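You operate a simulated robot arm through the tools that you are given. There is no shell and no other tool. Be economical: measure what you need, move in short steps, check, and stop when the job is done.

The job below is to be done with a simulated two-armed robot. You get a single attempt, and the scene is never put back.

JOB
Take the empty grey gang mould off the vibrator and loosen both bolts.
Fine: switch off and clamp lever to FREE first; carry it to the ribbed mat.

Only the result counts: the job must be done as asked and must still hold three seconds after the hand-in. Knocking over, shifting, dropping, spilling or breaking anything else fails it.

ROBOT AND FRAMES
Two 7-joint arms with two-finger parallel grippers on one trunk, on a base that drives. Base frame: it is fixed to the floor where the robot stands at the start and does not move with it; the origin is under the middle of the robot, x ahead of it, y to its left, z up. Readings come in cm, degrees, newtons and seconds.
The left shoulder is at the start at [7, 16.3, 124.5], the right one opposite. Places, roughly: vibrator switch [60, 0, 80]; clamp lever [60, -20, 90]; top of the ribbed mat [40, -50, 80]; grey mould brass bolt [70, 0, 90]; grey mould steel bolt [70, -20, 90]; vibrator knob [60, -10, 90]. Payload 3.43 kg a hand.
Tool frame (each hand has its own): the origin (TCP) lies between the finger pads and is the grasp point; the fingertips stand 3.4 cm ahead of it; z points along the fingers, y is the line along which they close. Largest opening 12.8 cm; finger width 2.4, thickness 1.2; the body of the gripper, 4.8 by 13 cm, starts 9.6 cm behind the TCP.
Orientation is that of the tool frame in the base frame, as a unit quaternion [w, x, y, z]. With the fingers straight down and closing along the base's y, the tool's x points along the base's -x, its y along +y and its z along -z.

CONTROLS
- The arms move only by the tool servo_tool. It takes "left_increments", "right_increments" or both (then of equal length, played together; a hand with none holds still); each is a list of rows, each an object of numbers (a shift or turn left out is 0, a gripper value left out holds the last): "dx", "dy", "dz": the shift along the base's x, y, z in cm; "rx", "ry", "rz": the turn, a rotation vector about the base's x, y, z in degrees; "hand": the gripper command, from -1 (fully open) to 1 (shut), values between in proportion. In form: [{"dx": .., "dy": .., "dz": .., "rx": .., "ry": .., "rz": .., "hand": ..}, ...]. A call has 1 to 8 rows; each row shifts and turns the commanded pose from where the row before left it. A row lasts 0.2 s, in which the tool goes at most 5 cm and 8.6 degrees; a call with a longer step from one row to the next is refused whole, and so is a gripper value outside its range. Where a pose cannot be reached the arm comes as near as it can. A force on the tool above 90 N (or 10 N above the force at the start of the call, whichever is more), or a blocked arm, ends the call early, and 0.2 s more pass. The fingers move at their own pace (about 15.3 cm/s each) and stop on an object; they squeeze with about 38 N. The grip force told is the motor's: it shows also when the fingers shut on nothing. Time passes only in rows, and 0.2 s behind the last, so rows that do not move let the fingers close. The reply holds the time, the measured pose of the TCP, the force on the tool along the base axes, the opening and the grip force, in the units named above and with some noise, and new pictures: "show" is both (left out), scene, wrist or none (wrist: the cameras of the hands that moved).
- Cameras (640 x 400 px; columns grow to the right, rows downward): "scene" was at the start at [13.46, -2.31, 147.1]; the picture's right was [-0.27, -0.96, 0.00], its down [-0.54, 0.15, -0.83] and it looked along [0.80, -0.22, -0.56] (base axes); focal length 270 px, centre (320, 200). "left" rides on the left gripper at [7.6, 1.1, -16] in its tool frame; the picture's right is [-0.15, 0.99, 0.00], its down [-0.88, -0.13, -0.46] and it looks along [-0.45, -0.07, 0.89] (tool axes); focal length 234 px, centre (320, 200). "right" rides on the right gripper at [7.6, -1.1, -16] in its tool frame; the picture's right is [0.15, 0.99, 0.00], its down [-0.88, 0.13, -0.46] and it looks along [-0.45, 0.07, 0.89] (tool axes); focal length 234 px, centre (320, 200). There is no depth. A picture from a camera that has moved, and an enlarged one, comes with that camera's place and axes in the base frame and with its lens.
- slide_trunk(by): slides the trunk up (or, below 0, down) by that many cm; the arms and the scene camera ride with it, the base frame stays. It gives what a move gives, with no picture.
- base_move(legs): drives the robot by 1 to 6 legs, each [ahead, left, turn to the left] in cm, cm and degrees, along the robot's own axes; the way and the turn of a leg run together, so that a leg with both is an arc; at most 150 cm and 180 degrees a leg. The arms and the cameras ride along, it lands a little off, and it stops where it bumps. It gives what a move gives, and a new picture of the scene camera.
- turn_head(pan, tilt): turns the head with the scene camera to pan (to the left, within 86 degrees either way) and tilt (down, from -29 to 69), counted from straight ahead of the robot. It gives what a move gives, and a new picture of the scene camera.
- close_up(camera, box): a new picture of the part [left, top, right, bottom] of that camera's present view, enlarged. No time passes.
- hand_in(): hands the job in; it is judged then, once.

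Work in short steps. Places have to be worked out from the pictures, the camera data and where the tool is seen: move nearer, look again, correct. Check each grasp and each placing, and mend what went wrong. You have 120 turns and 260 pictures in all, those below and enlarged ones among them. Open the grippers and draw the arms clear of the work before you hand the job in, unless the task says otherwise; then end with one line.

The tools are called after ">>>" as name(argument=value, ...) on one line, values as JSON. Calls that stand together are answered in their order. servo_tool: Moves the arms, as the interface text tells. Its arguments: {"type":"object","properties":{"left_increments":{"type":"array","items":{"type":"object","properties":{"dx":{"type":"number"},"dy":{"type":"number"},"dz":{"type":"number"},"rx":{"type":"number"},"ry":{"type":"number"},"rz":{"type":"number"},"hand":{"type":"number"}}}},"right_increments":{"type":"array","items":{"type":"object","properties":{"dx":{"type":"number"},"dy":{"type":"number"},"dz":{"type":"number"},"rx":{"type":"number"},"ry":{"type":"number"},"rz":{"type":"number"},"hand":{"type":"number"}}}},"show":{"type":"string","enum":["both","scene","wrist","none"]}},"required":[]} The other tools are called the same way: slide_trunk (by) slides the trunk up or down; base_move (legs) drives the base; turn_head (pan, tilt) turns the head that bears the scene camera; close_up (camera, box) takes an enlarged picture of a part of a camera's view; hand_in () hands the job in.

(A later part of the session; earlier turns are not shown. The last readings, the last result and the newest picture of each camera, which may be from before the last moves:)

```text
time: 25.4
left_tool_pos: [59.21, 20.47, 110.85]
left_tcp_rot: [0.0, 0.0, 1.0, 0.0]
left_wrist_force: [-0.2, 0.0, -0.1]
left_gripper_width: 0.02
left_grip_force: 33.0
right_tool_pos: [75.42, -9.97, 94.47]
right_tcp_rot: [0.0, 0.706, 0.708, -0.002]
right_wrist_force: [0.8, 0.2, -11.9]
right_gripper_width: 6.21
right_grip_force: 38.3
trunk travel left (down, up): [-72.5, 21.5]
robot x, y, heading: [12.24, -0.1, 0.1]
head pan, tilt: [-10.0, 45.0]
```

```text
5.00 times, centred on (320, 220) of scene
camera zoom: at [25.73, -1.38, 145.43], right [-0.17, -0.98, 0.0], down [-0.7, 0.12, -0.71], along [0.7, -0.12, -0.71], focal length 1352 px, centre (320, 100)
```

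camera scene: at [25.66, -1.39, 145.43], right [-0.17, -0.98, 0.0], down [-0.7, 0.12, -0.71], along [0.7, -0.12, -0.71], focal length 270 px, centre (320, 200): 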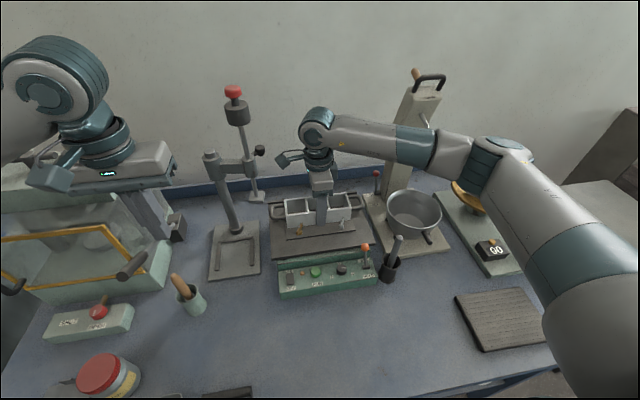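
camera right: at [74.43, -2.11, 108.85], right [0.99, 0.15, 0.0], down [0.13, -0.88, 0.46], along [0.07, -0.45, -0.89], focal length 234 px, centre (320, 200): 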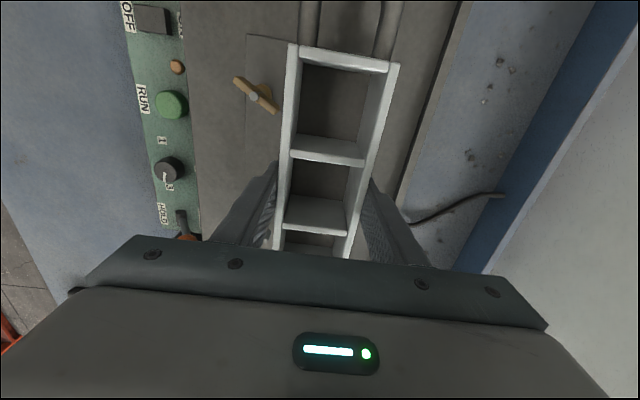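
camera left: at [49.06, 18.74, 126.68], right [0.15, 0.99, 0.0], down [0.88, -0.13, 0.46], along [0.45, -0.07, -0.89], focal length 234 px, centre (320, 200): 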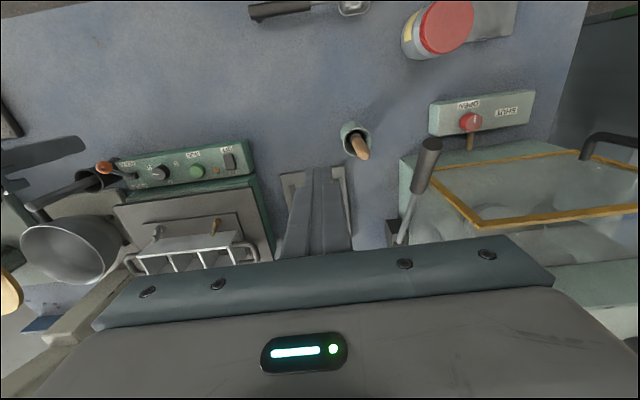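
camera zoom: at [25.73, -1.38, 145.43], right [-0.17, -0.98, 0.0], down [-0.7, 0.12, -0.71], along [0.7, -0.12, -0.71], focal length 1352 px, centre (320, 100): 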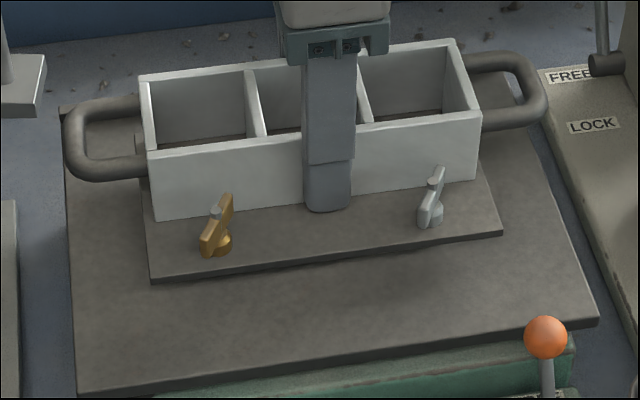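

1.2 kg, level, no slip. Before carrying, I measure the mat.

>>> close_up(camera="scene", box=[440, 275, 568, 355])

>>> servo_tool(right_increments=[{"dz": 3}, {"dz": 4}, {"dz": 4}, {"dz": 4}, {"dz": 2}], show="scene")

```text
5.00 times, centred on (504, 315) of scene
camera zoom: at [25.73, -1.38, 145.43], right [-0.17, -0.98, 0.0], down [-0.7, 0.12, -0.71], along [0.7, -0.12, -0.71], focal length 1352 px, centre (-600, -375)
```

zoom: 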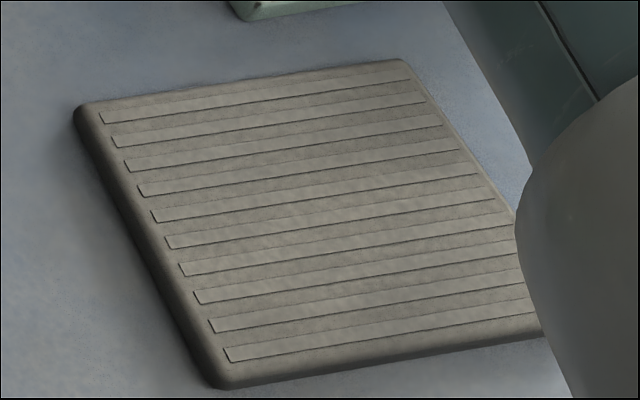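

```text
time: 26.6
left_tool_pos: [59.06, 20.43, 110.9]
left_tcp_rot: [0.0, 0.001, 1.0, 0.0]
left_wrist_force: [0.7, -0.3, -0.7]
left_gripper_width: 0.0
left_grip_force: 32.9
right_tool_pos: [75.32, -9.91, 111.54]
right_tcp_rot: [0.0, 0.705, 0.709, -0.002]
right_wrist_force: [-0.1, -0.5, -12.2]
right_gripper_width: 6.17
right_grip_force: 37.8
trunk travel left (down, up): [-72.5, 21.5]
robot x, y, heading: [12.48, -0.01, -0.1]
head pan, tilt: [-10.0, 45.0]
camera scene: at [25.72, -1.37, 145.43], right [-0.17, -0.98, 0.0], down [-0.7, 0.12, -0.71], along [0.7, -0.12, -0.71], focal length 270 px, centre (320, 200)
```

scene: 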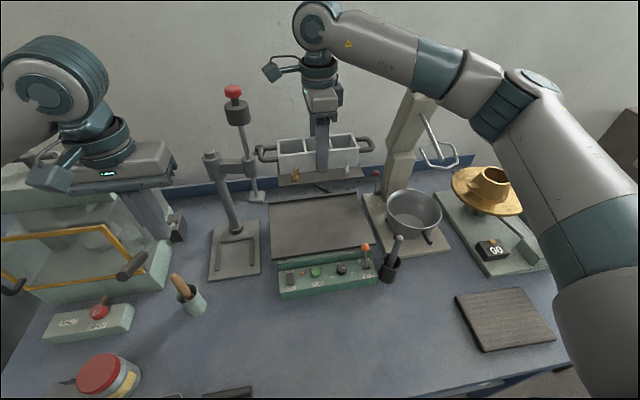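

Mat: x ≈ 37.3–49.6, y ≈ −40…−57.5, centre (43.4, −48.7), top ≈ 80.5–81. Plate centre lies ~1.7 cm on the robot side of the TCP, so target TCP ≈ (45, −48.7). First draw back in −x.

>>> servo_tool(right_increments=[{"dx": -3}, {"dx": -4}, {"dx": -4}, {"dx": -4}, {"dx": -4}, {"dx": -4}, {"dx": -4}, {"dx": -3}], show="scene")

```text
time: 28.4
left_tool_pos: [59.02, 20.57, 110.91]
left_tcp_rot: [0.0, 0.0, 1.0, 0.0]
left_wrist_force: [0.0, 0.4, 0.4]
left_gripper_width: 0.03
left_grip_force: 33.1
right_tool_pos: [45.24, -9.95, 111.83]
right_tcp_rot: [0.0, 0.707, 0.708, -0.002]
right_wrist_force: [0.1, -0.2, -12.8]
right_gripper_width: 6.18
right_grip_force: 38.0
trunk travel left (down, up): [-72.5, 21.5]
robot x, y, heading: [12.52, -0.4, -0.1]
head pan, tilt: [-10.0, 45.0]
camera scene: at [25.6, -1.31, 145.44], right [-0.17, -0.98, 0.0], down [-0.7, 0.12, -0.71], along [0.7, -0.12, -0.71], focal length 270 px, centre (320, 200)
```

scene: 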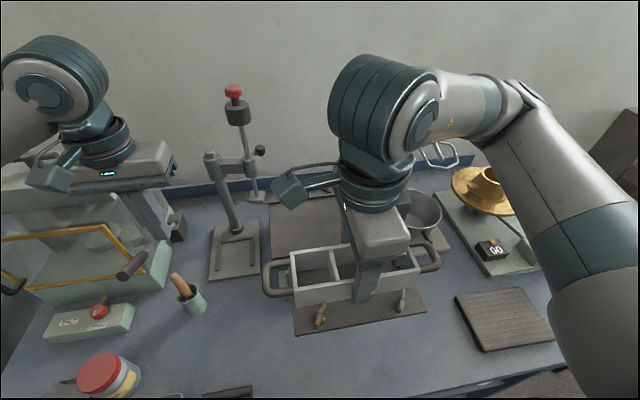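

Held level. Now sideways to the mat.

>>> servo_tool(right_increments=[{"dy": -4}, {"dy": -4.8}, {"dy": -4.8}, {"dy": -4.8}, {"dy": -4.8}, {"dy": -4.8}, {"dy": -4.8}, {"dy": -4}], show="none")

>>> turn_head(pan=-55, tilt=52)

```text
time: 30.2
left_tool_pos: [59.04, 20.33, 111.12]
left_tcp_rot: [0.001, 0.0, 1.0, 0.001]
left_wrist_force: [-0.6, 0.3, 0.3]
left_gripper_width: 0.02
left_grip_force: 33.5
right_tool_pos: [48.25, -45.97, 113.29]
right_tcp_rot: [0.0, 0.705, 0.709, 0.0]
right_wrist_force: [-1.2, 0.3, -11.7]
right_gripper_width: 6.2
right_grip_force: 38.2
right hand out of reach, approached as far as the arm can: row 1, 2, 3
trunk travel left (down, up): [-72.5, 21.5]
robot x, y, heading: [12.85, 0.45, 0.1]
head pan, tilt: [-10.0, 45.0]
```

```text
time: 31.3
left_tool_pos: [59.07, 20.41, 111.12]
left_tcp_rot: [0.0, 0.0, 1.0, 0.0]
left_wrist_force: [0.5, 0.2, -0.4]
left_gripper_width: 0.0
left_grip_force: 32.9
right_tool_pos: [48.4, -46.01, 113.16]
right_tcp_rot: [-0.001, 0.706, 0.708, 0.0]
right_wrist_force: [0.1, 0.1, -12.3]
right_gripper_width: 6.17
right_grip_force: 38.3
trunk travel left (down, up): [-72.5, 21.5]
robot x, y, heading: [12.58, -0.35, -0.3]
head pan, tilt: [-55.0, 52.0]
camera scene: at [21.94, -6.23, 144.48], right [-0.82, -0.57, 0.0], down [-0.45, 0.65, -0.61], along [0.35, -0.5, -0.79], focal length 270 px, centre (320, 200)
```

scene: 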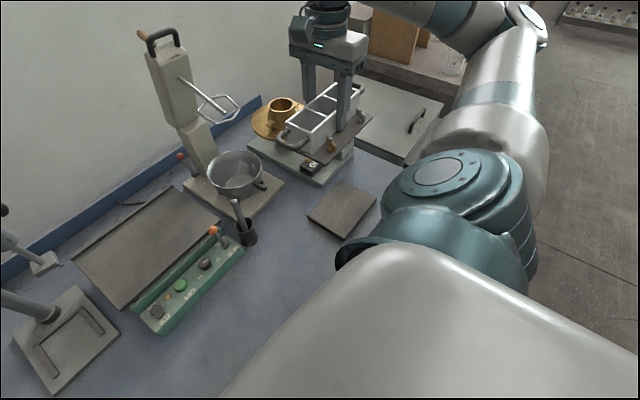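

Slight offset, now at (48.4, −46.0). Move to (45, −48.7) and descend to z ≈ 98 to check.

>>> servo_tool(right_increments=[{"dx": -2, "dy": -1.5, "dz": -1}, {"dx": -1.4, "dy": -1.2, "dz": -3}, {"dz": -4}, {"dz": -4}, {"dz": -3}])

```text
time: 32.5
left_tool_pos: [59.26, 20.31, 110.9]
left_tcp_rot: [0.0, 0.0, 1.0, 0.001]
left_wrist_force: [0.5, -0.4, -0.4]
left_gripper_width: 0.0
left_grip_force: 33.0
right_tool_pos: [45.31, -48.74, 98.09]
right_tcp_rot: [-0.001, 0.706, 0.708, -0.001]
right_wrist_force: [0.7, -0.3, -11.2]
right_gripper_width: 6.19
right_grip_force: 38.2
trunk travel left (down, up): [-72.5, 21.5]
robot x, y, heading: [12.54, 0.09, 0.3]
head pan, tilt: [-55.0, 52.0]
camera scene: at [22.0, -6.27, 144.48], right [-0.82, -0.57, 0.0], down [-0.45, 0.65, -0.61], along [0.35, -0.5, -0.79], focal length 270 px, centre (320, 200)
camera right: at [44.12, -40.99, 114.09], right [0.99, 0.15, 0.0], down [0.13, -0.88, 0.46], along [0.07, -0.45, -0.89], focal length 234 px, centre (320, 200)
```

scene: 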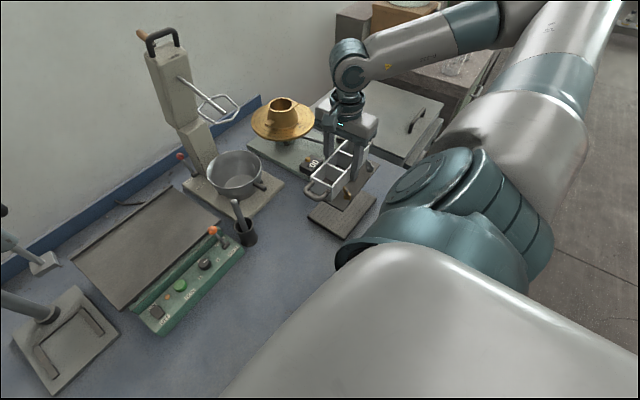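
right: 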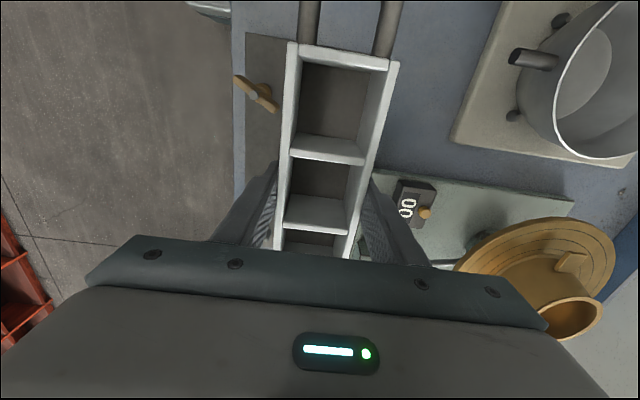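

Clear all round. Down to z ≈ 88.

>>> servo_tool(right_increments=[{"dz": -4}, {"dz": -3.5}, {"dz": -2.5}], show="none")

>>> close_up(camera="scene", box=[270, 100, 430, 260])

>>> close_up(camera="right", box=[180, 0, 480, 190])

```text
time: 33.3
left_tool_pos: [59.27, 20.3, 110.99]
left_tcp_rot: [0.0, 0.0, 1.0, 0.0]
left_wrist_force: [-0.1, -0.3, -1.0]
left_gripper_width: 0.01
left_grip_force: 33.3
right_tool_pos: [44.89, -48.81, 88.02]
right_tcp_rot: [-0.002, 0.706, 0.708, -0.001]
right_wrist_force: [0.0, -0.3, -12.4]
right_gripper_width: 6.18
right_grip_force: 38.7
trunk travel left (down, up): [-72.5, 21.5]
robot x, y, heading: [12.67, -0.37, 0.0]
head pan, tilt: [-55.0, 52.0]
```

```text
2.50 times, centred on (350, 180) of scene
camera zoom: at [21.97, -6.26, 144.48], right [-0.82, -0.57, 0.0], down [-0.45, 0.65, -0.61], along [0.35, -0.5, -0.79], focal length 676 px, centre (245, 250)
```

zoom: 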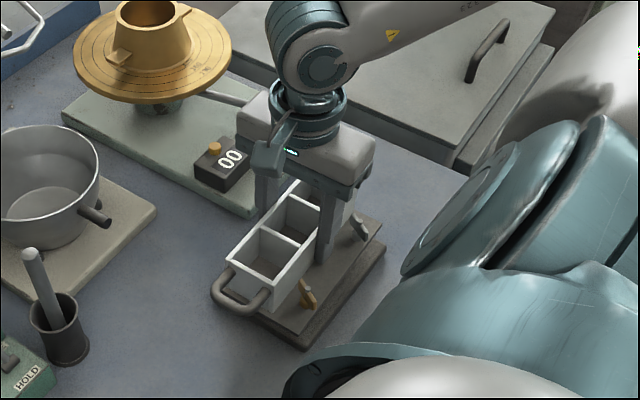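

```text
2.11 times, centred on (330, 95) of right
camera zoom: at [43.83, -41.0, 104.08], right [0.99, 0.15, 0.0], down [0.13, -0.88, 0.46], along [0.07, -0.45, -0.89], focal length 493 px, centre (299, 421)
```

zoom: 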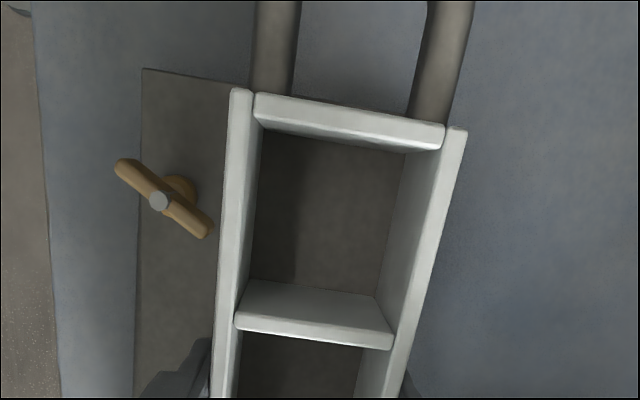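

Mould is squarely over the mat. Lower gently until contact.

>>> servo_tool(right_increments=[{"dz": -0.8}, {"dz": -0.6}, {"dz": -0.4}, {"dz": -0.3}], show="none")

>>> close_up(camera="scene", box=[270, 100, 430, 260])

```text
time: 34.3
left_tool_pos: [59.09, 20.43, 110.9]
left_tcp_rot: [0.001, 0.0, 1.0, -0.001]
left_wrist_force: [-0.1, -0.5, 0.4]
left_gripper_width: 0.0
left_grip_force: 32.9
right_tool_pos: [45.02, -48.57, 85.78]
right_tcp_rot: [0.0, 0.706, 0.708, -0.001]
right_wrist_force: [0.0, 0.2, -10.5]
right_gripper_width: 6.22
right_grip_force: 37.8
trunk travel left (down, up): [-72.5, 21.5]
robot x, y, heading: [12.36, 0.42, 0.1]
head pan, tilt: [-55.0, 52.0]
```

```text
2.50 times, centred on (350, 180) of scene
camera zoom: at [21.93, -6.21, 144.48], right [-0.82, -0.57, 0.0], down [-0.45, 0.65, -0.61], along [0.35, -0.5, -0.79], focal length 676 px, centre (245, 250)
```

zoom: 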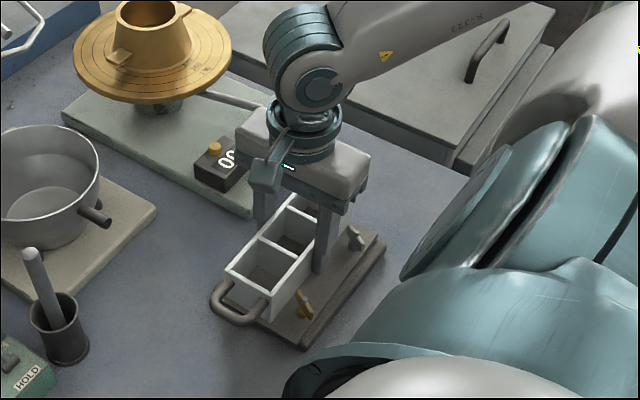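

Not yet touching (−10.5 N). Smaller steps on.

>>> servo_tool(right_increments=[{"dz": -0.3}, {"dz": -0.3}, {}], show="none")

```text
time: 35.1
left_tool_pos: [58.88, 20.54, 110.95]
left_tcp_rot: [0.002, 0.0, 1.0, -0.001]
left_wrist_force: [-0.5, -0.7, -0.6]
left_gripper_width: 0.01
left_grip_force: 32.7
right_tool_pos: [45.0, -48.71, 85.69]
right_tcp_rot: [0.003, 0.706, 0.708, -0.001]
right_wrist_force: [4.2, -8.4, 36.7]
right_gripper_width: 6.2
right_grip_force: 38.3
trunk travel left (down, up): [-72.5, 21.5]
robot x, y, heading: [12.85, -0.08, -0.2]
head pan, tilt: [-55.0, 52.0]
```

Contact at z ≈ 85.7. I relieve the press and open the fingers.

>>> servo_tool(right_increments=[{"dz": 0.4}, {"hand": -0.3}, {}, {}], show="none")

>>> servo_tool(right_increments=[{"dz": 3}, {"dz": 4}, {"dz": 4}, {"dz": 4}])

>>> close_up(camera="scene", box=[270, 150, 430, 250])

>>> close_up(camera="right", box=[180, 20, 480, 210])

```text
time: 36.1
left_tool_pos: [59.02, 20.44, 110.98]
left_tcp_rot: [0.001, 0.0, 1.0, 0.001]
left_wrist_force: [-0.5, 0.7, 0.9]
left_gripper_width: 0.0
left_grip_force: 32.7
right_tool_pos: [44.96, -48.66, 85.78]
right_tcp_rot: [0.0, 0.706, 0.708, -0.002]
right_wrist_force: [0.5, 0.4, -0.1]
right_gripper_width: 8.31
right_grip_force: 0.1
trunk travel left (down, up): [-72.5, 21.5]
robot x, y, heading: [12.78, -0.23, -0.3]
head pan, tilt: [-55.0, 52.0]
```

```text
time: 37.1
left_tool_pos: [59.01, 20.53, 110.88]
left_tcp_rot: [0.001, 0.0, 1.0, -0.001]
left_wrist_force: [-0.6, -0.5, 0.4]
left_gripper_width: 0.0
left_grip_force: 32.9
right_tool_pos: [44.92, -48.73, 100.68]
right_tcp_rot: [0.0, 0.706, 0.708, -0.001]
right_wrist_force: [-0.1, 0.5, 0.6]
right_gripper_width: 8.32
right_grip_force: 0.0
trunk travel left (down, up): [-72.5, 21.5]
robot x, y, heading: [12.54, -0.22, 0.2]
head pan, tilt: [-55.0, 52.0]
camera scene: at [21.78, -6.01, 144.5], right [-0.82, -0.57, 0.0], down [-0.45, 0.65, -0.62], along [0.35, -0.5, -0.79], focal length 270 px, centre (320, 200)
camera right: at [43.78, -40.77, 116.67], right [0.99, 0.15, 0.0], down [0.13, -0.88, 0.46], along [0.07, -0.45, -0.89], focal length 234 px, centre (320, 200)
```

scene: 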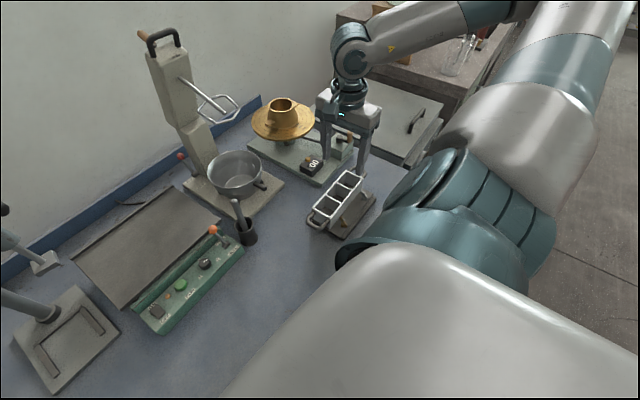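
right: 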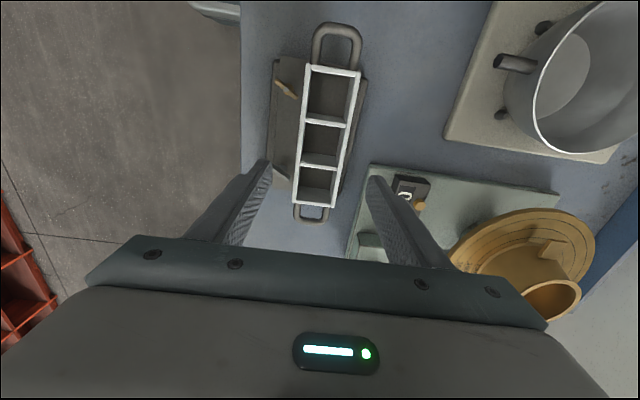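

```text
4.00 times, centred on (350, 200) of scene
camera zoom: at [21.78, -6.01, 144.5], right [-0.82, -0.57, 0.0], down [-0.45, 0.65, -0.62], along [0.35, -0.5, -0.79], focal length 1081 px, centre (200, 200)
```

zoom: 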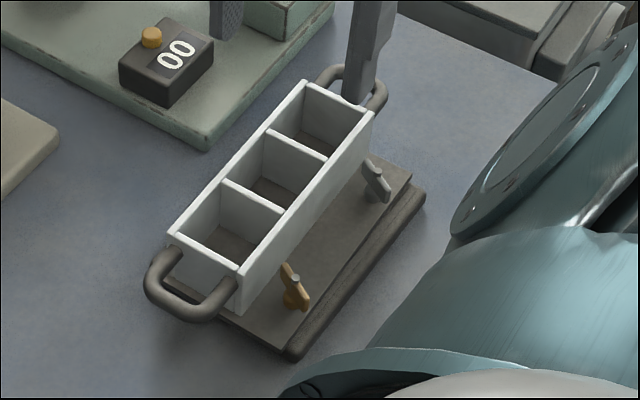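

```text
2.11 times, centred on (330, 115) of right
camera zoom: at [43.78, -40.77, 116.67], right [0.99, 0.15, 0.0], down [0.13, -0.88, 0.46], along [0.07, -0.45, -0.89], focal length 493 px, centre (299, 379)
```

zoom: 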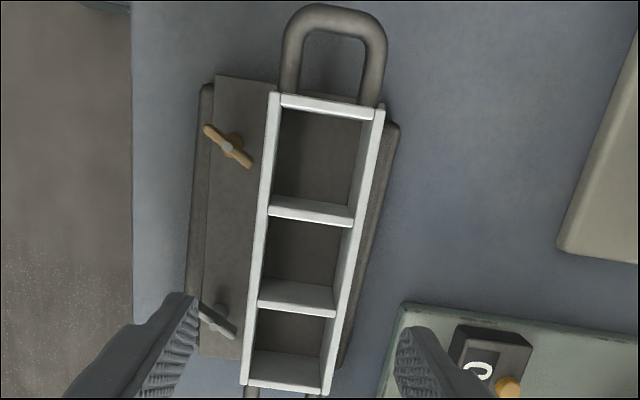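

The mould sits on the mat. Wing bolts: brass axis ≈ (39.7, −42.5), steel ≈ (39.6, −53.9), wings at ≈ −32°, z ≈ 82.5–84.3. From here the wrist has little turning room, so I raise the right hand, tuck it, and will drive to stand squarely before the mat (y ≈ −58) and use the left hand.

>>> servo_tool(right_increments=[{"dz": 4}, {"dz": 4}, {"dz": 4}, {"dx": -2, "dy": 3, "rz": 8.5}, {"dx": -2, "dy": 3, "rz": 8.5}, {"dx": -2, "dy": 3, "rz": 8.5}, {"dx": -2, "dy": 2, "rz": 8.5}, {"dx": -1, "rz": 8.5}], left_increments=[{}, {}, {}, {"dx": -3}, {"dx": -3}, {"dx": -3}, {"dx": -3}, {}], show="none")

>>> turn_head(pan=-80, tilt=40)

```text
time: 38.9
left_tool_pos: [48.91, 20.41, 111.18]
left_tcp_rot: [0.0, 0.0, 1.0, -0.001]
left_wrist_force: [0.4, -0.7, 0.8]
left_gripper_width: 0.01
left_grip_force: 32.9
left hand out of reach, approached as far as the arm can: row 7
right_tool_pos: [40.97, -41.37, 115.65]
right_tcp_rot: [0.0, 0.4, 0.916, -0.001]
right_wrist_force: [-0.9, -0.2, -0.5]
right_gripper_width: 8.33
right_grip_force: 0.1
right hand out of reach, approached as far as the arm can: row 5, 6, 7, 8
trunk travel left (down, up): [-72.5, 21.5]
robot x, y, heading: [12.49, 0.22, -0.0]
head pan, tilt: [-55.0, 52.0]
```

```text
time: 39.8
left_tool_pos: [48.82, 20.27, 111.19]
left_tcp_rot: [0.0, 0.0, 1.0, 0.0]
left_wrist_force: [-0.4, 0.3, -0.6]
left_gripper_width: 0.01
left_grip_force: 32.9
right_tool_pos: [40.93, -41.46, 115.7]
right_tcp_rot: [0.0, 0.402, 0.916, -0.001]
right_wrist_force: [0.5, -0.5, 0.2]
right_gripper_width: 8.33
right_grip_force: 0.1
trunk travel left (down, up): [-72.5, 21.5]
robot x, y, heading: [12.53, 0.44, 0.0]
head pan, tilt: [-80.0, 40.0]
camera scene: at [19.04, -8.31, 146.17], right [-0.98, -0.17, 0.0], down [-0.11, 0.63, -0.77], along [0.13, -0.75, -0.64], focal length 270 px, centre (320, 200)
```

scene: 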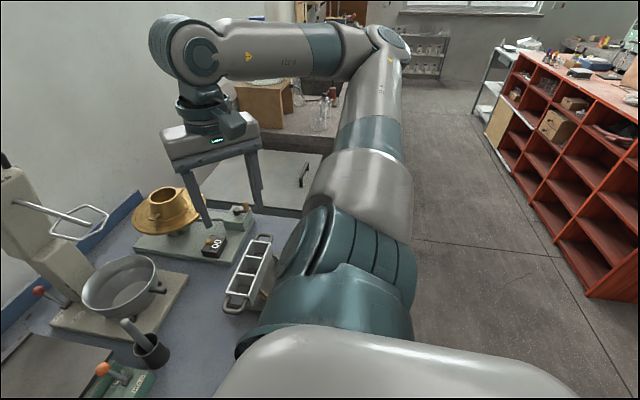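

Floor to the right is open. Back out 12 cm and go right 56 cm.

>>> base_move(legs=[[-12, 0, 0], [0, -28, 0], [0, -28, 0]])

>>> turn_head(pan=10, tilt=58)

```text
time: 44.1
left_tool_pos: [37.27, -35.2, 111.32]
left_tcp_rot: [-0.001, -0.001, 1.0, 0.0]
left_wrist_force: [0.3, 0.5, 0.4]
left_gripper_width: 0.0
left_grip_force: 32.9
right_tool_pos: [29.38, -97.06, 115.74]
right_tcp_rot: [0.0, 0.401, 0.916, -0.002]
right_wrist_force: [0.5, 0.0, -0.5]
right_gripper_width: 8.3
right_grip_force: 0.1
trunk travel left (down, up): [-72.5, 21.5]
robot x, y, heading: [1.04, -55.77, 0.1]
head pan, tilt: [-80.0, 40.0]
camera scene: at [7.39, -64.04, 146.18], right [-0.98, -0.17, 0.0], down [-0.11, 0.63, -0.77], along [0.13, -0.75, -0.64], focal length 270 px, centre (320, 200)
```

scene: 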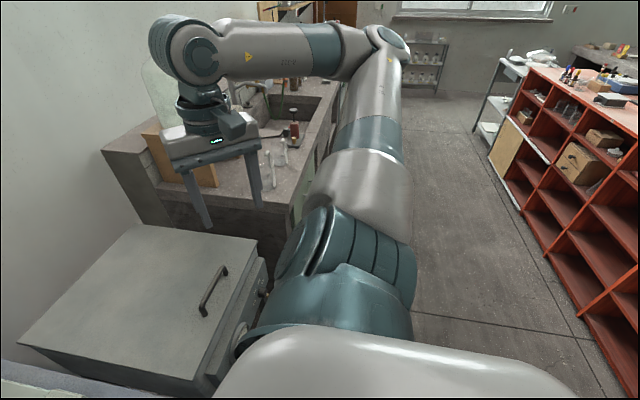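

```text
time: 45.8
left_tool_pos: [37.17, -35.5, 111.22]
left_tcp_rot: [0.001, 0.0, 1.0, 0.002]
left_wrist_force: [-0.2, 0.4, -0.4]
left_gripper_width: 0.0
left_grip_force: 32.9
right_tool_pos: [29.4, -97.15, 115.65]
right_tcp_rot: [-0.001, 0.4, 0.916, 0.0]
right_wrist_force: [-0.5, 0.5, 1.2]
right_gripper_width: 8.32
right_grip_force: 0.1
trunk travel left (down, up): [-72.5, 21.5]
robot x, y, heading: [0.79, -55.97, -0.0]
head pan, tilt: [10.0, 58.0]
camera scene: at [12.69, -54.57, 143.74], right [0.17, -0.98, 0.0], down [-0.84, -0.15, -0.53], along [0.52, 0.09, -0.85], focal length 270 px, centre (320, 200)
```

scene: 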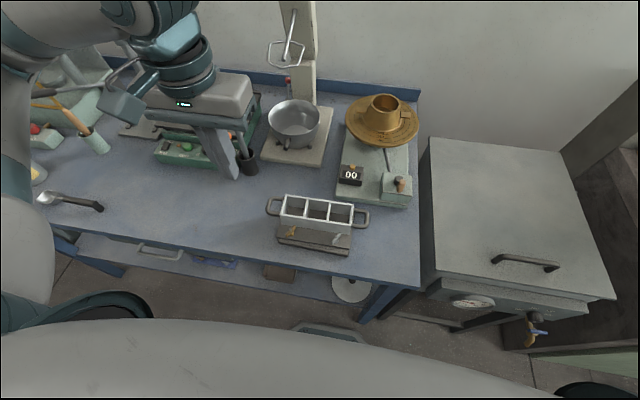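

Good standing place. Close look at the bolts from here.

>>> close_up(camera="scene", box=[256, 185, 384, 265])

```text
5.00 times, centred on (320, 225) of scene
camera zoom: at [12.69, -54.57, 143.74], right [0.17, -0.98, 0.0], down [-0.84, -0.15, -0.53], along [0.52, 0.09, -0.85], focal length 1352 px, centre (320, 75)
```

zoom: 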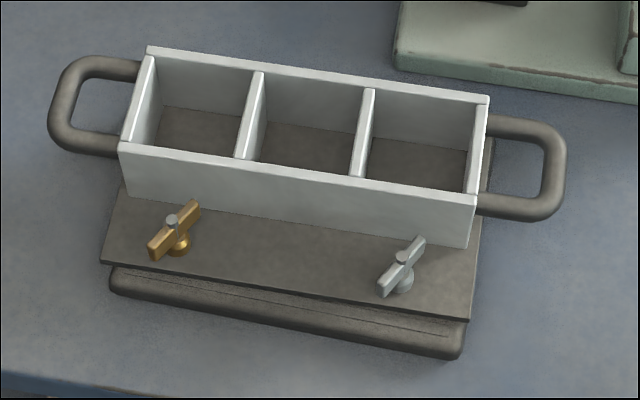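

Brass ≈ (39.5, −42.5), steel ≈ (39.5, −53.8). Left hand: turn −32°, open ~2.6 cm, go above the brass bolt at z ≈ 96.

>>> servo_tool(left_increments=[{"dx": 0.6, "dy": -1.8, "dz": -3, "rz": -8, "hand": 0.6}, {"dx": 0.6, "dy": -1.8, "dz": -4, "rz": -8}, {"dx": 0.6, "dy": -1.8, "dz": -4, "rz": -8}, {"dx": 0.5, "dy": -1.6, "dz": -4, "rz": -8}])

>>> close_up(camera="left", box=[240, 100, 400, 200])

```text
time: 46.8
left_tool_pos: [39.53, -42.42, 96.19]
left_tcp_rot: [0.0, 0.276, 0.961, 0.0]
left_wrist_force: [1.2, 0.6, 0.8]
left_gripper_width: 2.55
left_grip_force: 0.0
right_tool_pos: [29.39, -97.19, 115.58]
right_tcp_rot: [-0.001, 0.4, 0.916, -0.001]
right_wrist_force: [-0.3, -0.2, -0.9]
right_gripper_width: 8.29
right_grip_force: 0.1
trunk travel left (down, up): [-72.5, 21.5]
robot x, y, heading: [0.59, -56.29, 0.1]
head pan, tilt: [10.0, 58.0]
camera scene: at [12.78, -54.62, 143.74], right [0.17, -0.98, 0.0], down [-0.84, -0.15, -0.53], along [0.52, 0.09, -0.85], focal length 270 px, centre (320, 200)
camera left: at [33.85, -37.4, 112.07], right [0.65, 0.76, 0.0], down [0.68, -0.58, 0.46], along [0.35, -0.3, -0.89], focal length 234 px, centre (320, 200)
```

scene: 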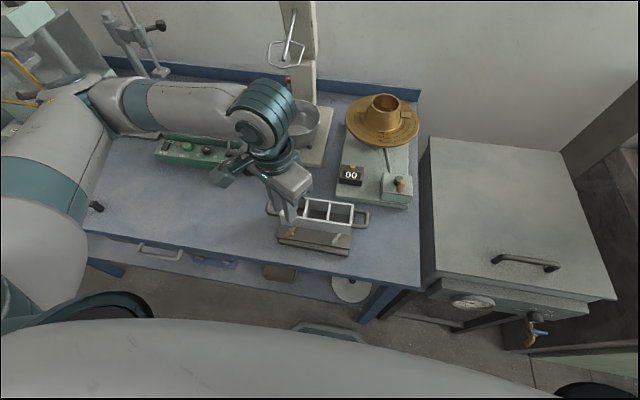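
left: 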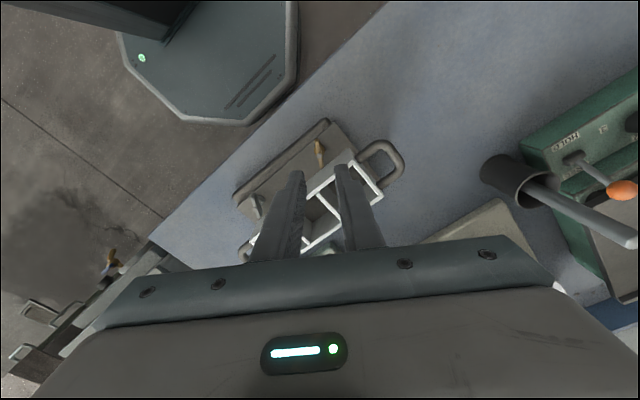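

```text
4.00 times, centred on (320, 150) of left
camera zoom: at [33.85, -37.4, 112.07], right [0.65, 0.76, 0.0], down [0.68, -0.58, 0.46], along [0.35, -0.3, -0.89], focal length 937 px, centre (320, 400)
```

zoom: 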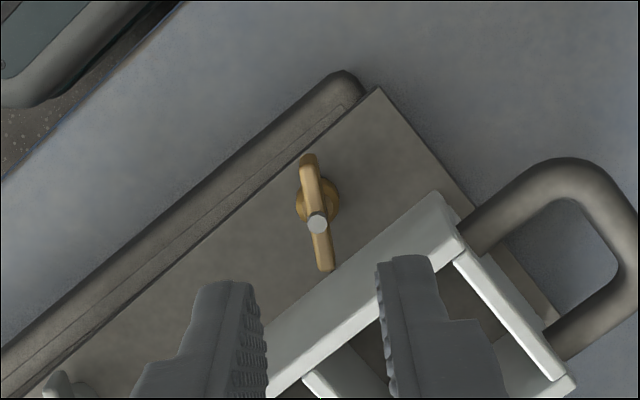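

Measured brass axis (39.85, −42.67), wing at −31°, front wall only ~2 cm behind. I grip slightly off-axis on the robot side, with narrow opening (1.5 cm). Descend to z ≈ 88 first.

>>> servo_tool(left_increments=[{"dz": -4, "dx": -0.1, "hand": 0.766}, {"dz": -4}, {}], show="none")

>>> close_up(camera="left", box=[256, 120, 384, 200])

>>> close_up(camera="scene", box=[256, 185, 384, 265])

```text
time: 47.6
left_tool_pos: [39.39, -42.2, 88.36]
left_tcp_rot: [0.0, 0.274, 0.962, 0.0]
left_wrist_force: [-1.0, 0.0, -0.1]
left_gripper_width: 1.5
left_grip_force: 0.0
right_tool_pos: [29.21, -97.14, 115.59]
right_tcp_rot: [0.001, 0.4, 0.916, 0.0]
right_wrist_force: [-0.3, -0.1, 0.0]
right_gripper_width: 8.34
right_grip_force: 0.0
trunk travel left (down, up): [-72.5, 21.5]
robot x, y, heading: [1.13, -55.77, 0.3]
head pan, tilt: [10.0, 58.0]
```

```text
5.00 times, centred on (320, 160) of left
camera zoom: at [33.58, -37.33, 104.31], right [0.65, 0.76, 0.0], down [0.68, -0.58, 0.46], along [0.35, -0.3, -0.89], focal length 1171 px, centre (320, 400)
```

zoom: 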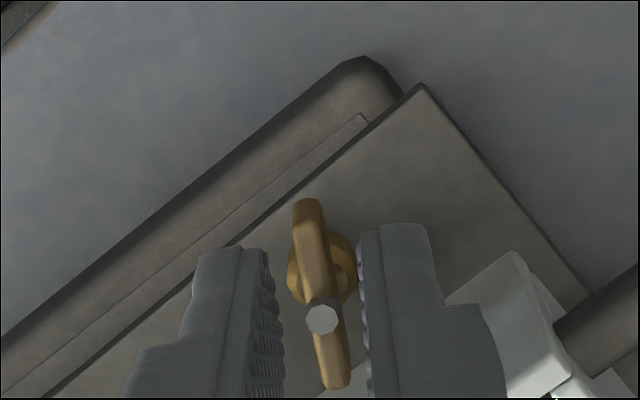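

```text
5.00 times, centred on (320, 225) of scene
camera zoom: at [12.65, -54.61, 143.74], right [0.17, -0.98, 0.0], down [-0.83, -0.15, -0.53], along [0.52, 0.09, -0.85], focal length 1352 px, centre (320, 75)
```

zoom: 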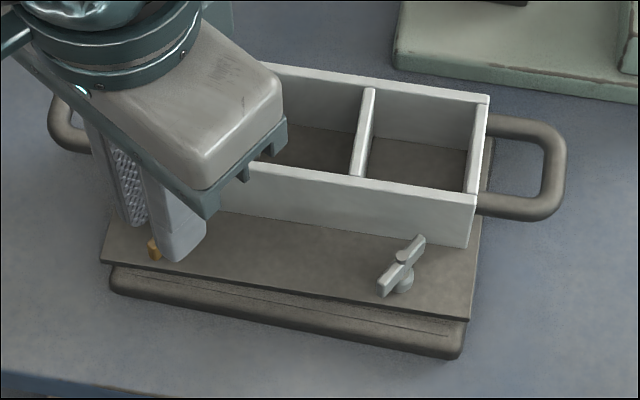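

The wing lies between the fingers. Down to z ≈ 86 and grip.

>>> servo_tool(left_increments=[{"dz": -1.2}, {"dz": -1.0}, {"hand": 1}, {}, {}], show="wrist")

>>> close_up(camera="left", box=[256, 120, 384, 200])

```text
time: 48.8
left_tool_pos: [39.37, -42.39, 86.28]
left_tcp_rot: [0.002, 0.274, 0.962, 0.0]
left_wrist_force: [-0.2, -1.6, 22.7]
left_gripper_width: 1.25
left_grip_force: 37.8
right_tool_pos: [29.18, -97.28, 115.75]
right_tcp_rot: [0.0, 0.4, 0.916, 0.0]
right_wrist_force: [0.3, -0.2, -0.3]
right_gripper_width: 8.34
right_grip_force: 0.1
trunk travel left (down, up): [-72.5, 21.5]
robot x, y, heading: [1.31, -56.04, 0.0]
head pan, tilt: [10.0, 58.0]
camera left: at [33.63, -37.43, 102.13], right [0.65, 0.76, 0.0], down [0.68, -0.58, 0.46], along [0.35, -0.3, -0.89], focal length 234 px, centre (320, 200)
```

left: 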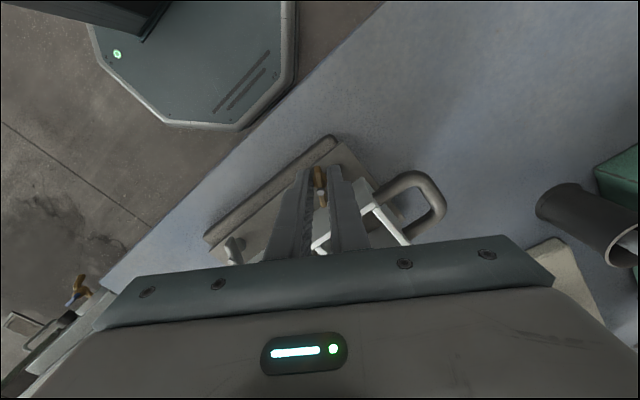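

```text
5.00 times, centred on (320, 160) of left
camera zoom: at [33.63, -37.43, 102.13], right [0.65, 0.76, 0.0], down [0.68, -0.58, 0.46], along [0.35, -0.3, -0.89], focal length 1171 px, centre (320, 400)
```

zoom: 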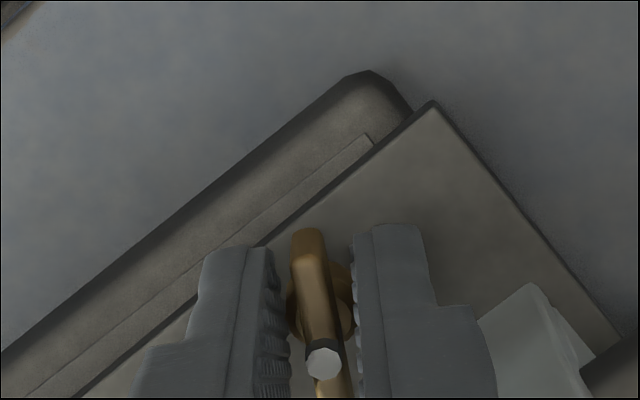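

Width 1.25 and +23 N: the tips caught the collar beneath the wing. Open, rise 0.7, close again.

>>> servo_tool(left_increments=[{"hand": 0.74}, {"dz": 0.3}, {"dz": 0.5}, {"hand": 1}, {}, {}], show="none")

>>> close_up(camera="left", box=[256, 120, 384, 200])

```text
time: 50.2
left_tool_pos: [39.46, -42.39, 86.76]
left_tcp_rot: [-0.001, 0.275, 0.961, 0.0]
left_wrist_force: [-0.4, -0.2, -0.1]
left_gripper_width: 0.52
left_grip_force: 38.5
right_tool_pos: [29.36, -97.29, 115.61]
right_tcp_rot: [0.0, 0.4, 0.916, -0.001]
right_wrist_force: [0.1, 0.5, 0.2]
right_gripper_width: 8.31
right_grip_force: 0.1
trunk travel left (down, up): [-72.5, 21.5]
robot x, y, heading: [1.05, -55.49, 0.2]
head pan, tilt: [10.0, 58.0]
```

```text
5.00 times, centred on (320, 160) of left
camera zoom: at [33.84, -37.4, 102.72], right [0.65, 0.76, 0.0], down [0.68, -0.58, 0.45], along [0.35, -0.29, -0.89], focal length 1171 px, centre (320, 400)
```

zoom: 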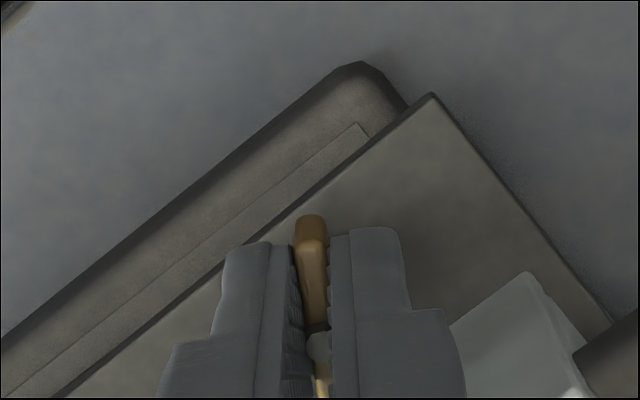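

Wing gripped (0.52 cm). Turn counter-clockwise 30° about the bolt axis and check.

>>> servo_tool(left_increments=[{"rz": 5, "dx": -0.02, "dy": -0.04}, {"rz": 8, "dx": -0.03, "dy": -0.06}, {"rz": 8, "dx": -0.02, "dy": -0.07}, {"rz": 8, "dx": -0.01, "dy": -0.07}, {}], show="wrist")

>>> close_up(camera="scene", box=[256, 185, 384, 265])

>>> close_up(camera="left", box=[256, 120, 384, 200])

```text
time: 51.4
left_tool_pos: [39.39, -42.42, 86.8]
left_tcp_rot: [-0.001, 0.023, 1.0, 0.001]
left_wrist_force: [-0.8, 1.6, -0.5]
left_gripper_width: 0.53
left_grip_force: 37.9
right_tool_pos: [29.32, -97.06, 115.69]
right_tcp_rot: [0.0, 0.401, 0.916, -0.001]
right_wrist_force: [0.7, -0.4, 0.8]
right_gripper_width: 8.33
right_grip_force: 0.1
trunk travel left (down, up): [-72.5, 21.5]
robot x, y, heading: [1.05, -56.06, 0.2]
head pan, tilt: [10.0, 58.0]
camera left: at [32.04, -41.06, 102.77], right [0.19, 0.98, 0.0], down [0.87, -0.17, 0.45], along [0.45, -0.09, -0.89], focal length 234 px, centre (320, 200)
```

left: 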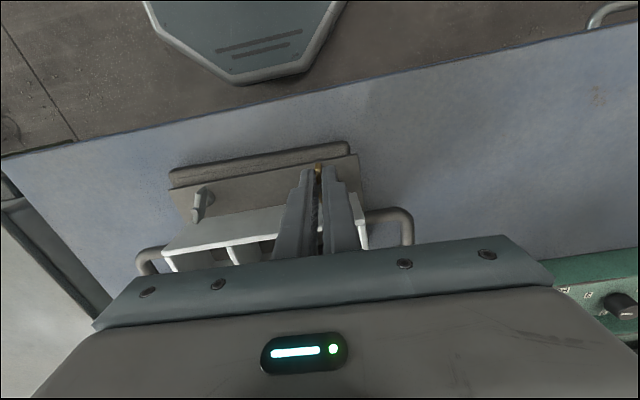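

```text
5.00 times, centred on (320, 225) of scene
camera zoom: at [12.74, -54.52, 143.73], right [0.17, -0.98, 0.0], down [-0.84, -0.15, -0.53], along [0.52, 0.09, -0.85], focal length 1352 px, centre (320, 75)
```

zoom: 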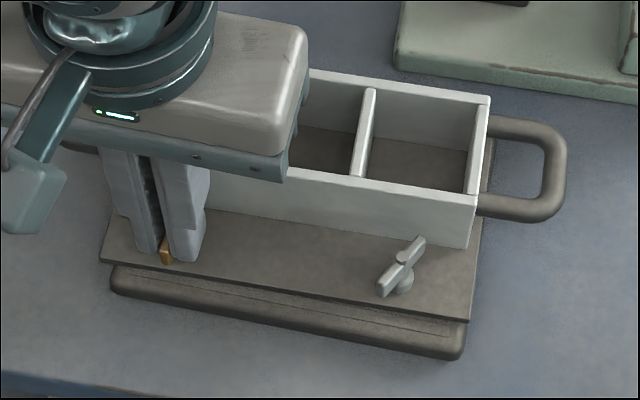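

```text
5.00 times, centred on (320, 160) of left
camera zoom: at [32.04, -41.06, 102.77], right [0.19, 0.98, 0.0], down [0.87, -0.17, 0.45], along [0.45, -0.09, -0.89], focal length 1171 px, centre (320, 400)
```

zoom: 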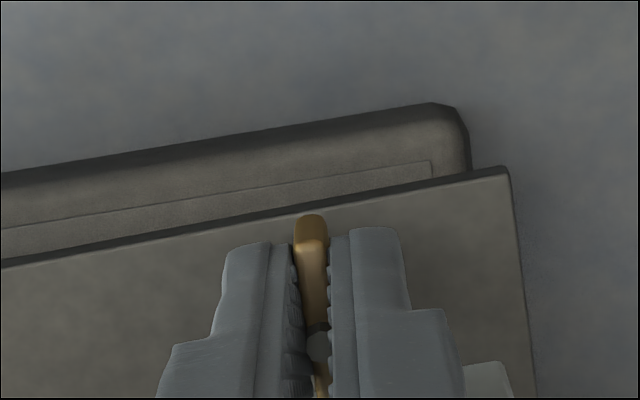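

Turned cleanly, mould still. Another ~56°.

>>> servo_tool(left_increments=[{"rz": 8, "dy": -0.07}, {"rz": 8, "dx": 0.01, "dy": -0.07}, {"rz": 8, "dx": 0.02, "dy": -0.07}, {"rz": 8, "dx": 0.03, "dy": -0.06}, {"rz": 8, "dx": 0.03, "dy": -0.06}, {"rz": 8, "dx": 0.04, "dy": -0.05}, {"rz": 8, "dx": 0.05, "dy": -0.05}], show="none")

>>> close_up(camera="scene", box=[256, 185, 384, 265])

>>> close_up(camera="left", box=[256, 120, 384, 200])

```text
time: 53.0
left_tool_pos: [39.51, -42.96, 86.89]
left_tcp_rot: [0.001, -0.448, 0.894, 0.0]
left_wrist_force: [-1.3, 0.8, -0.4]
left_gripper_width: 0.51
left_grip_force: 38.3
right_tool_pos: [29.39, -97.11, 115.64]
right_tcp_rot: [0.0, 0.4, 0.916, -0.002]
right_wrist_force: [-0.2, -0.3, 0.5]
right_gripper_width: 8.31
right_grip_force: 0.1
trunk travel left (down, up): [-72.5, 21.5]
robot x, y, heading: [1.05, -55.71, -0.1]
head pan, tilt: [10.0, 58.0]
```

```text
5.00 times, centred on (320, 225) of scene
camera zoom: at [12.73, -54.54, 143.73], right [0.17, -0.98, 0.0], down [-0.84, -0.15, -0.53], along [0.52, 0.09, -0.85], focal length 1352 px, centre (320, 75)
```

zoom: 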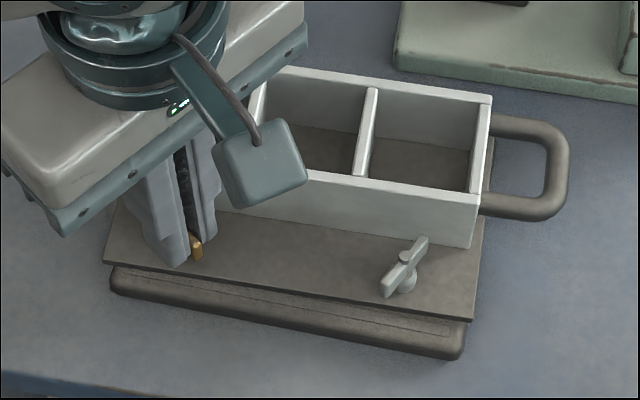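

```text
5.00 times, centred on (320, 160) of left
camera zoom: at [34.22, -48.42, 102.76], right [-0.7, 0.71, 0.0], down [0.63, 0.63, 0.46], along [0.32, 0.32, -0.89], focal length 1171 px, centre (320, 400)
```

zoom: 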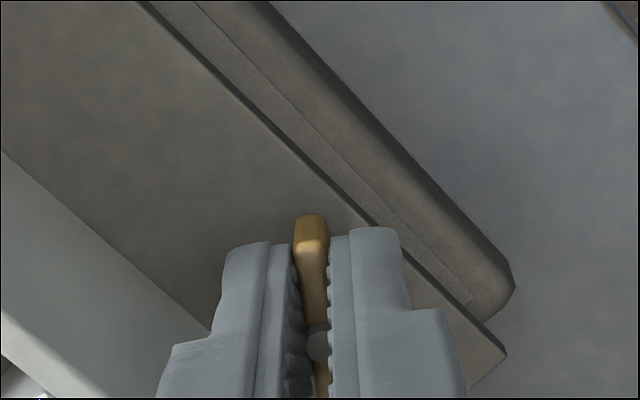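

Turned ~85°, mould practically still. Some 35° more for a clear loosening.

>>> servo_tool(left_increments=[{"rz": 8, "dx": 0.05, "dy": -0.04}, {"rz": 8, "dx": 0.06, "dy": -0.03}, {"rz": 8, "dx": 0.06, "dy": -0.03}, {"rz": 8, "dx": 0.07, "dy": -0.02}, {}], show="none")

>>> close_up(camera="scene", box=[256, 185, 384, 265])

>>> close_up(camera="left", box=[256, 120, 384, 200])

```text
time: 54.2
left_tool_pos: [39.81, -43.05, 86.78]
left_tcp_rot: [0.0, -0.676, 0.737, 0.0]
left_wrist_force: [-1.0, 2.8, 0.1]
left_gripper_width: 0.55
left_grip_force: 38.0
right_tool_pos: [29.3, -97.09, 115.68]
right_tcp_rot: [0.0, 0.4, 0.917, -0.001]
right_wrist_force: [0.1, 0.5, 0.9]
right_gripper_width: 8.32
right_grip_force: 0.1
trunk travel left (down, up): [-72.5, 21.5]
robot x, y, heading: [0.87, -55.87, 0.2]
head pan, tilt: [10.0, 58.0]
```

```text
5.00 times, centred on (320, 225) of scene
camera zoom: at [12.71, -54.52, 143.73], right [0.17, -0.98, 0.0], down [-0.84, -0.15, -0.53], along [0.52, 0.09, -0.85], focal length 1352 px, centre (320, 75)
```

zoom: 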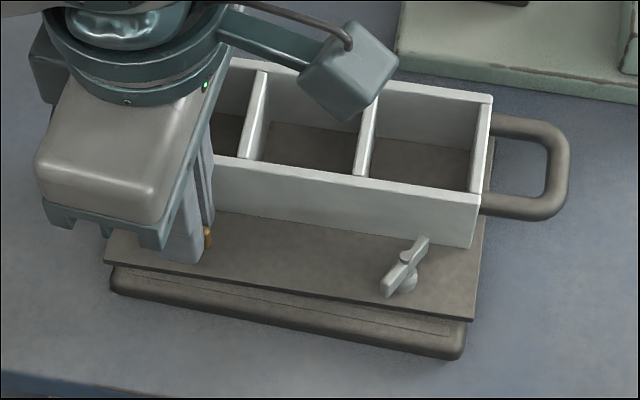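

```text
5.00 times, centred on (320, 160) of left
camera zoom: at [38.1, -50.56, 102.75], right [-0.97, 0.23, 0.0], down [0.2, 0.87, 0.46], along [0.1, 0.44, -0.89], focal length 1171 px, centre (320, 400)
```

zoom: 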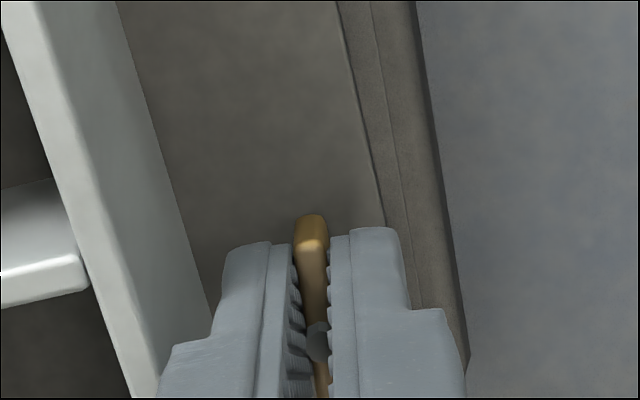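

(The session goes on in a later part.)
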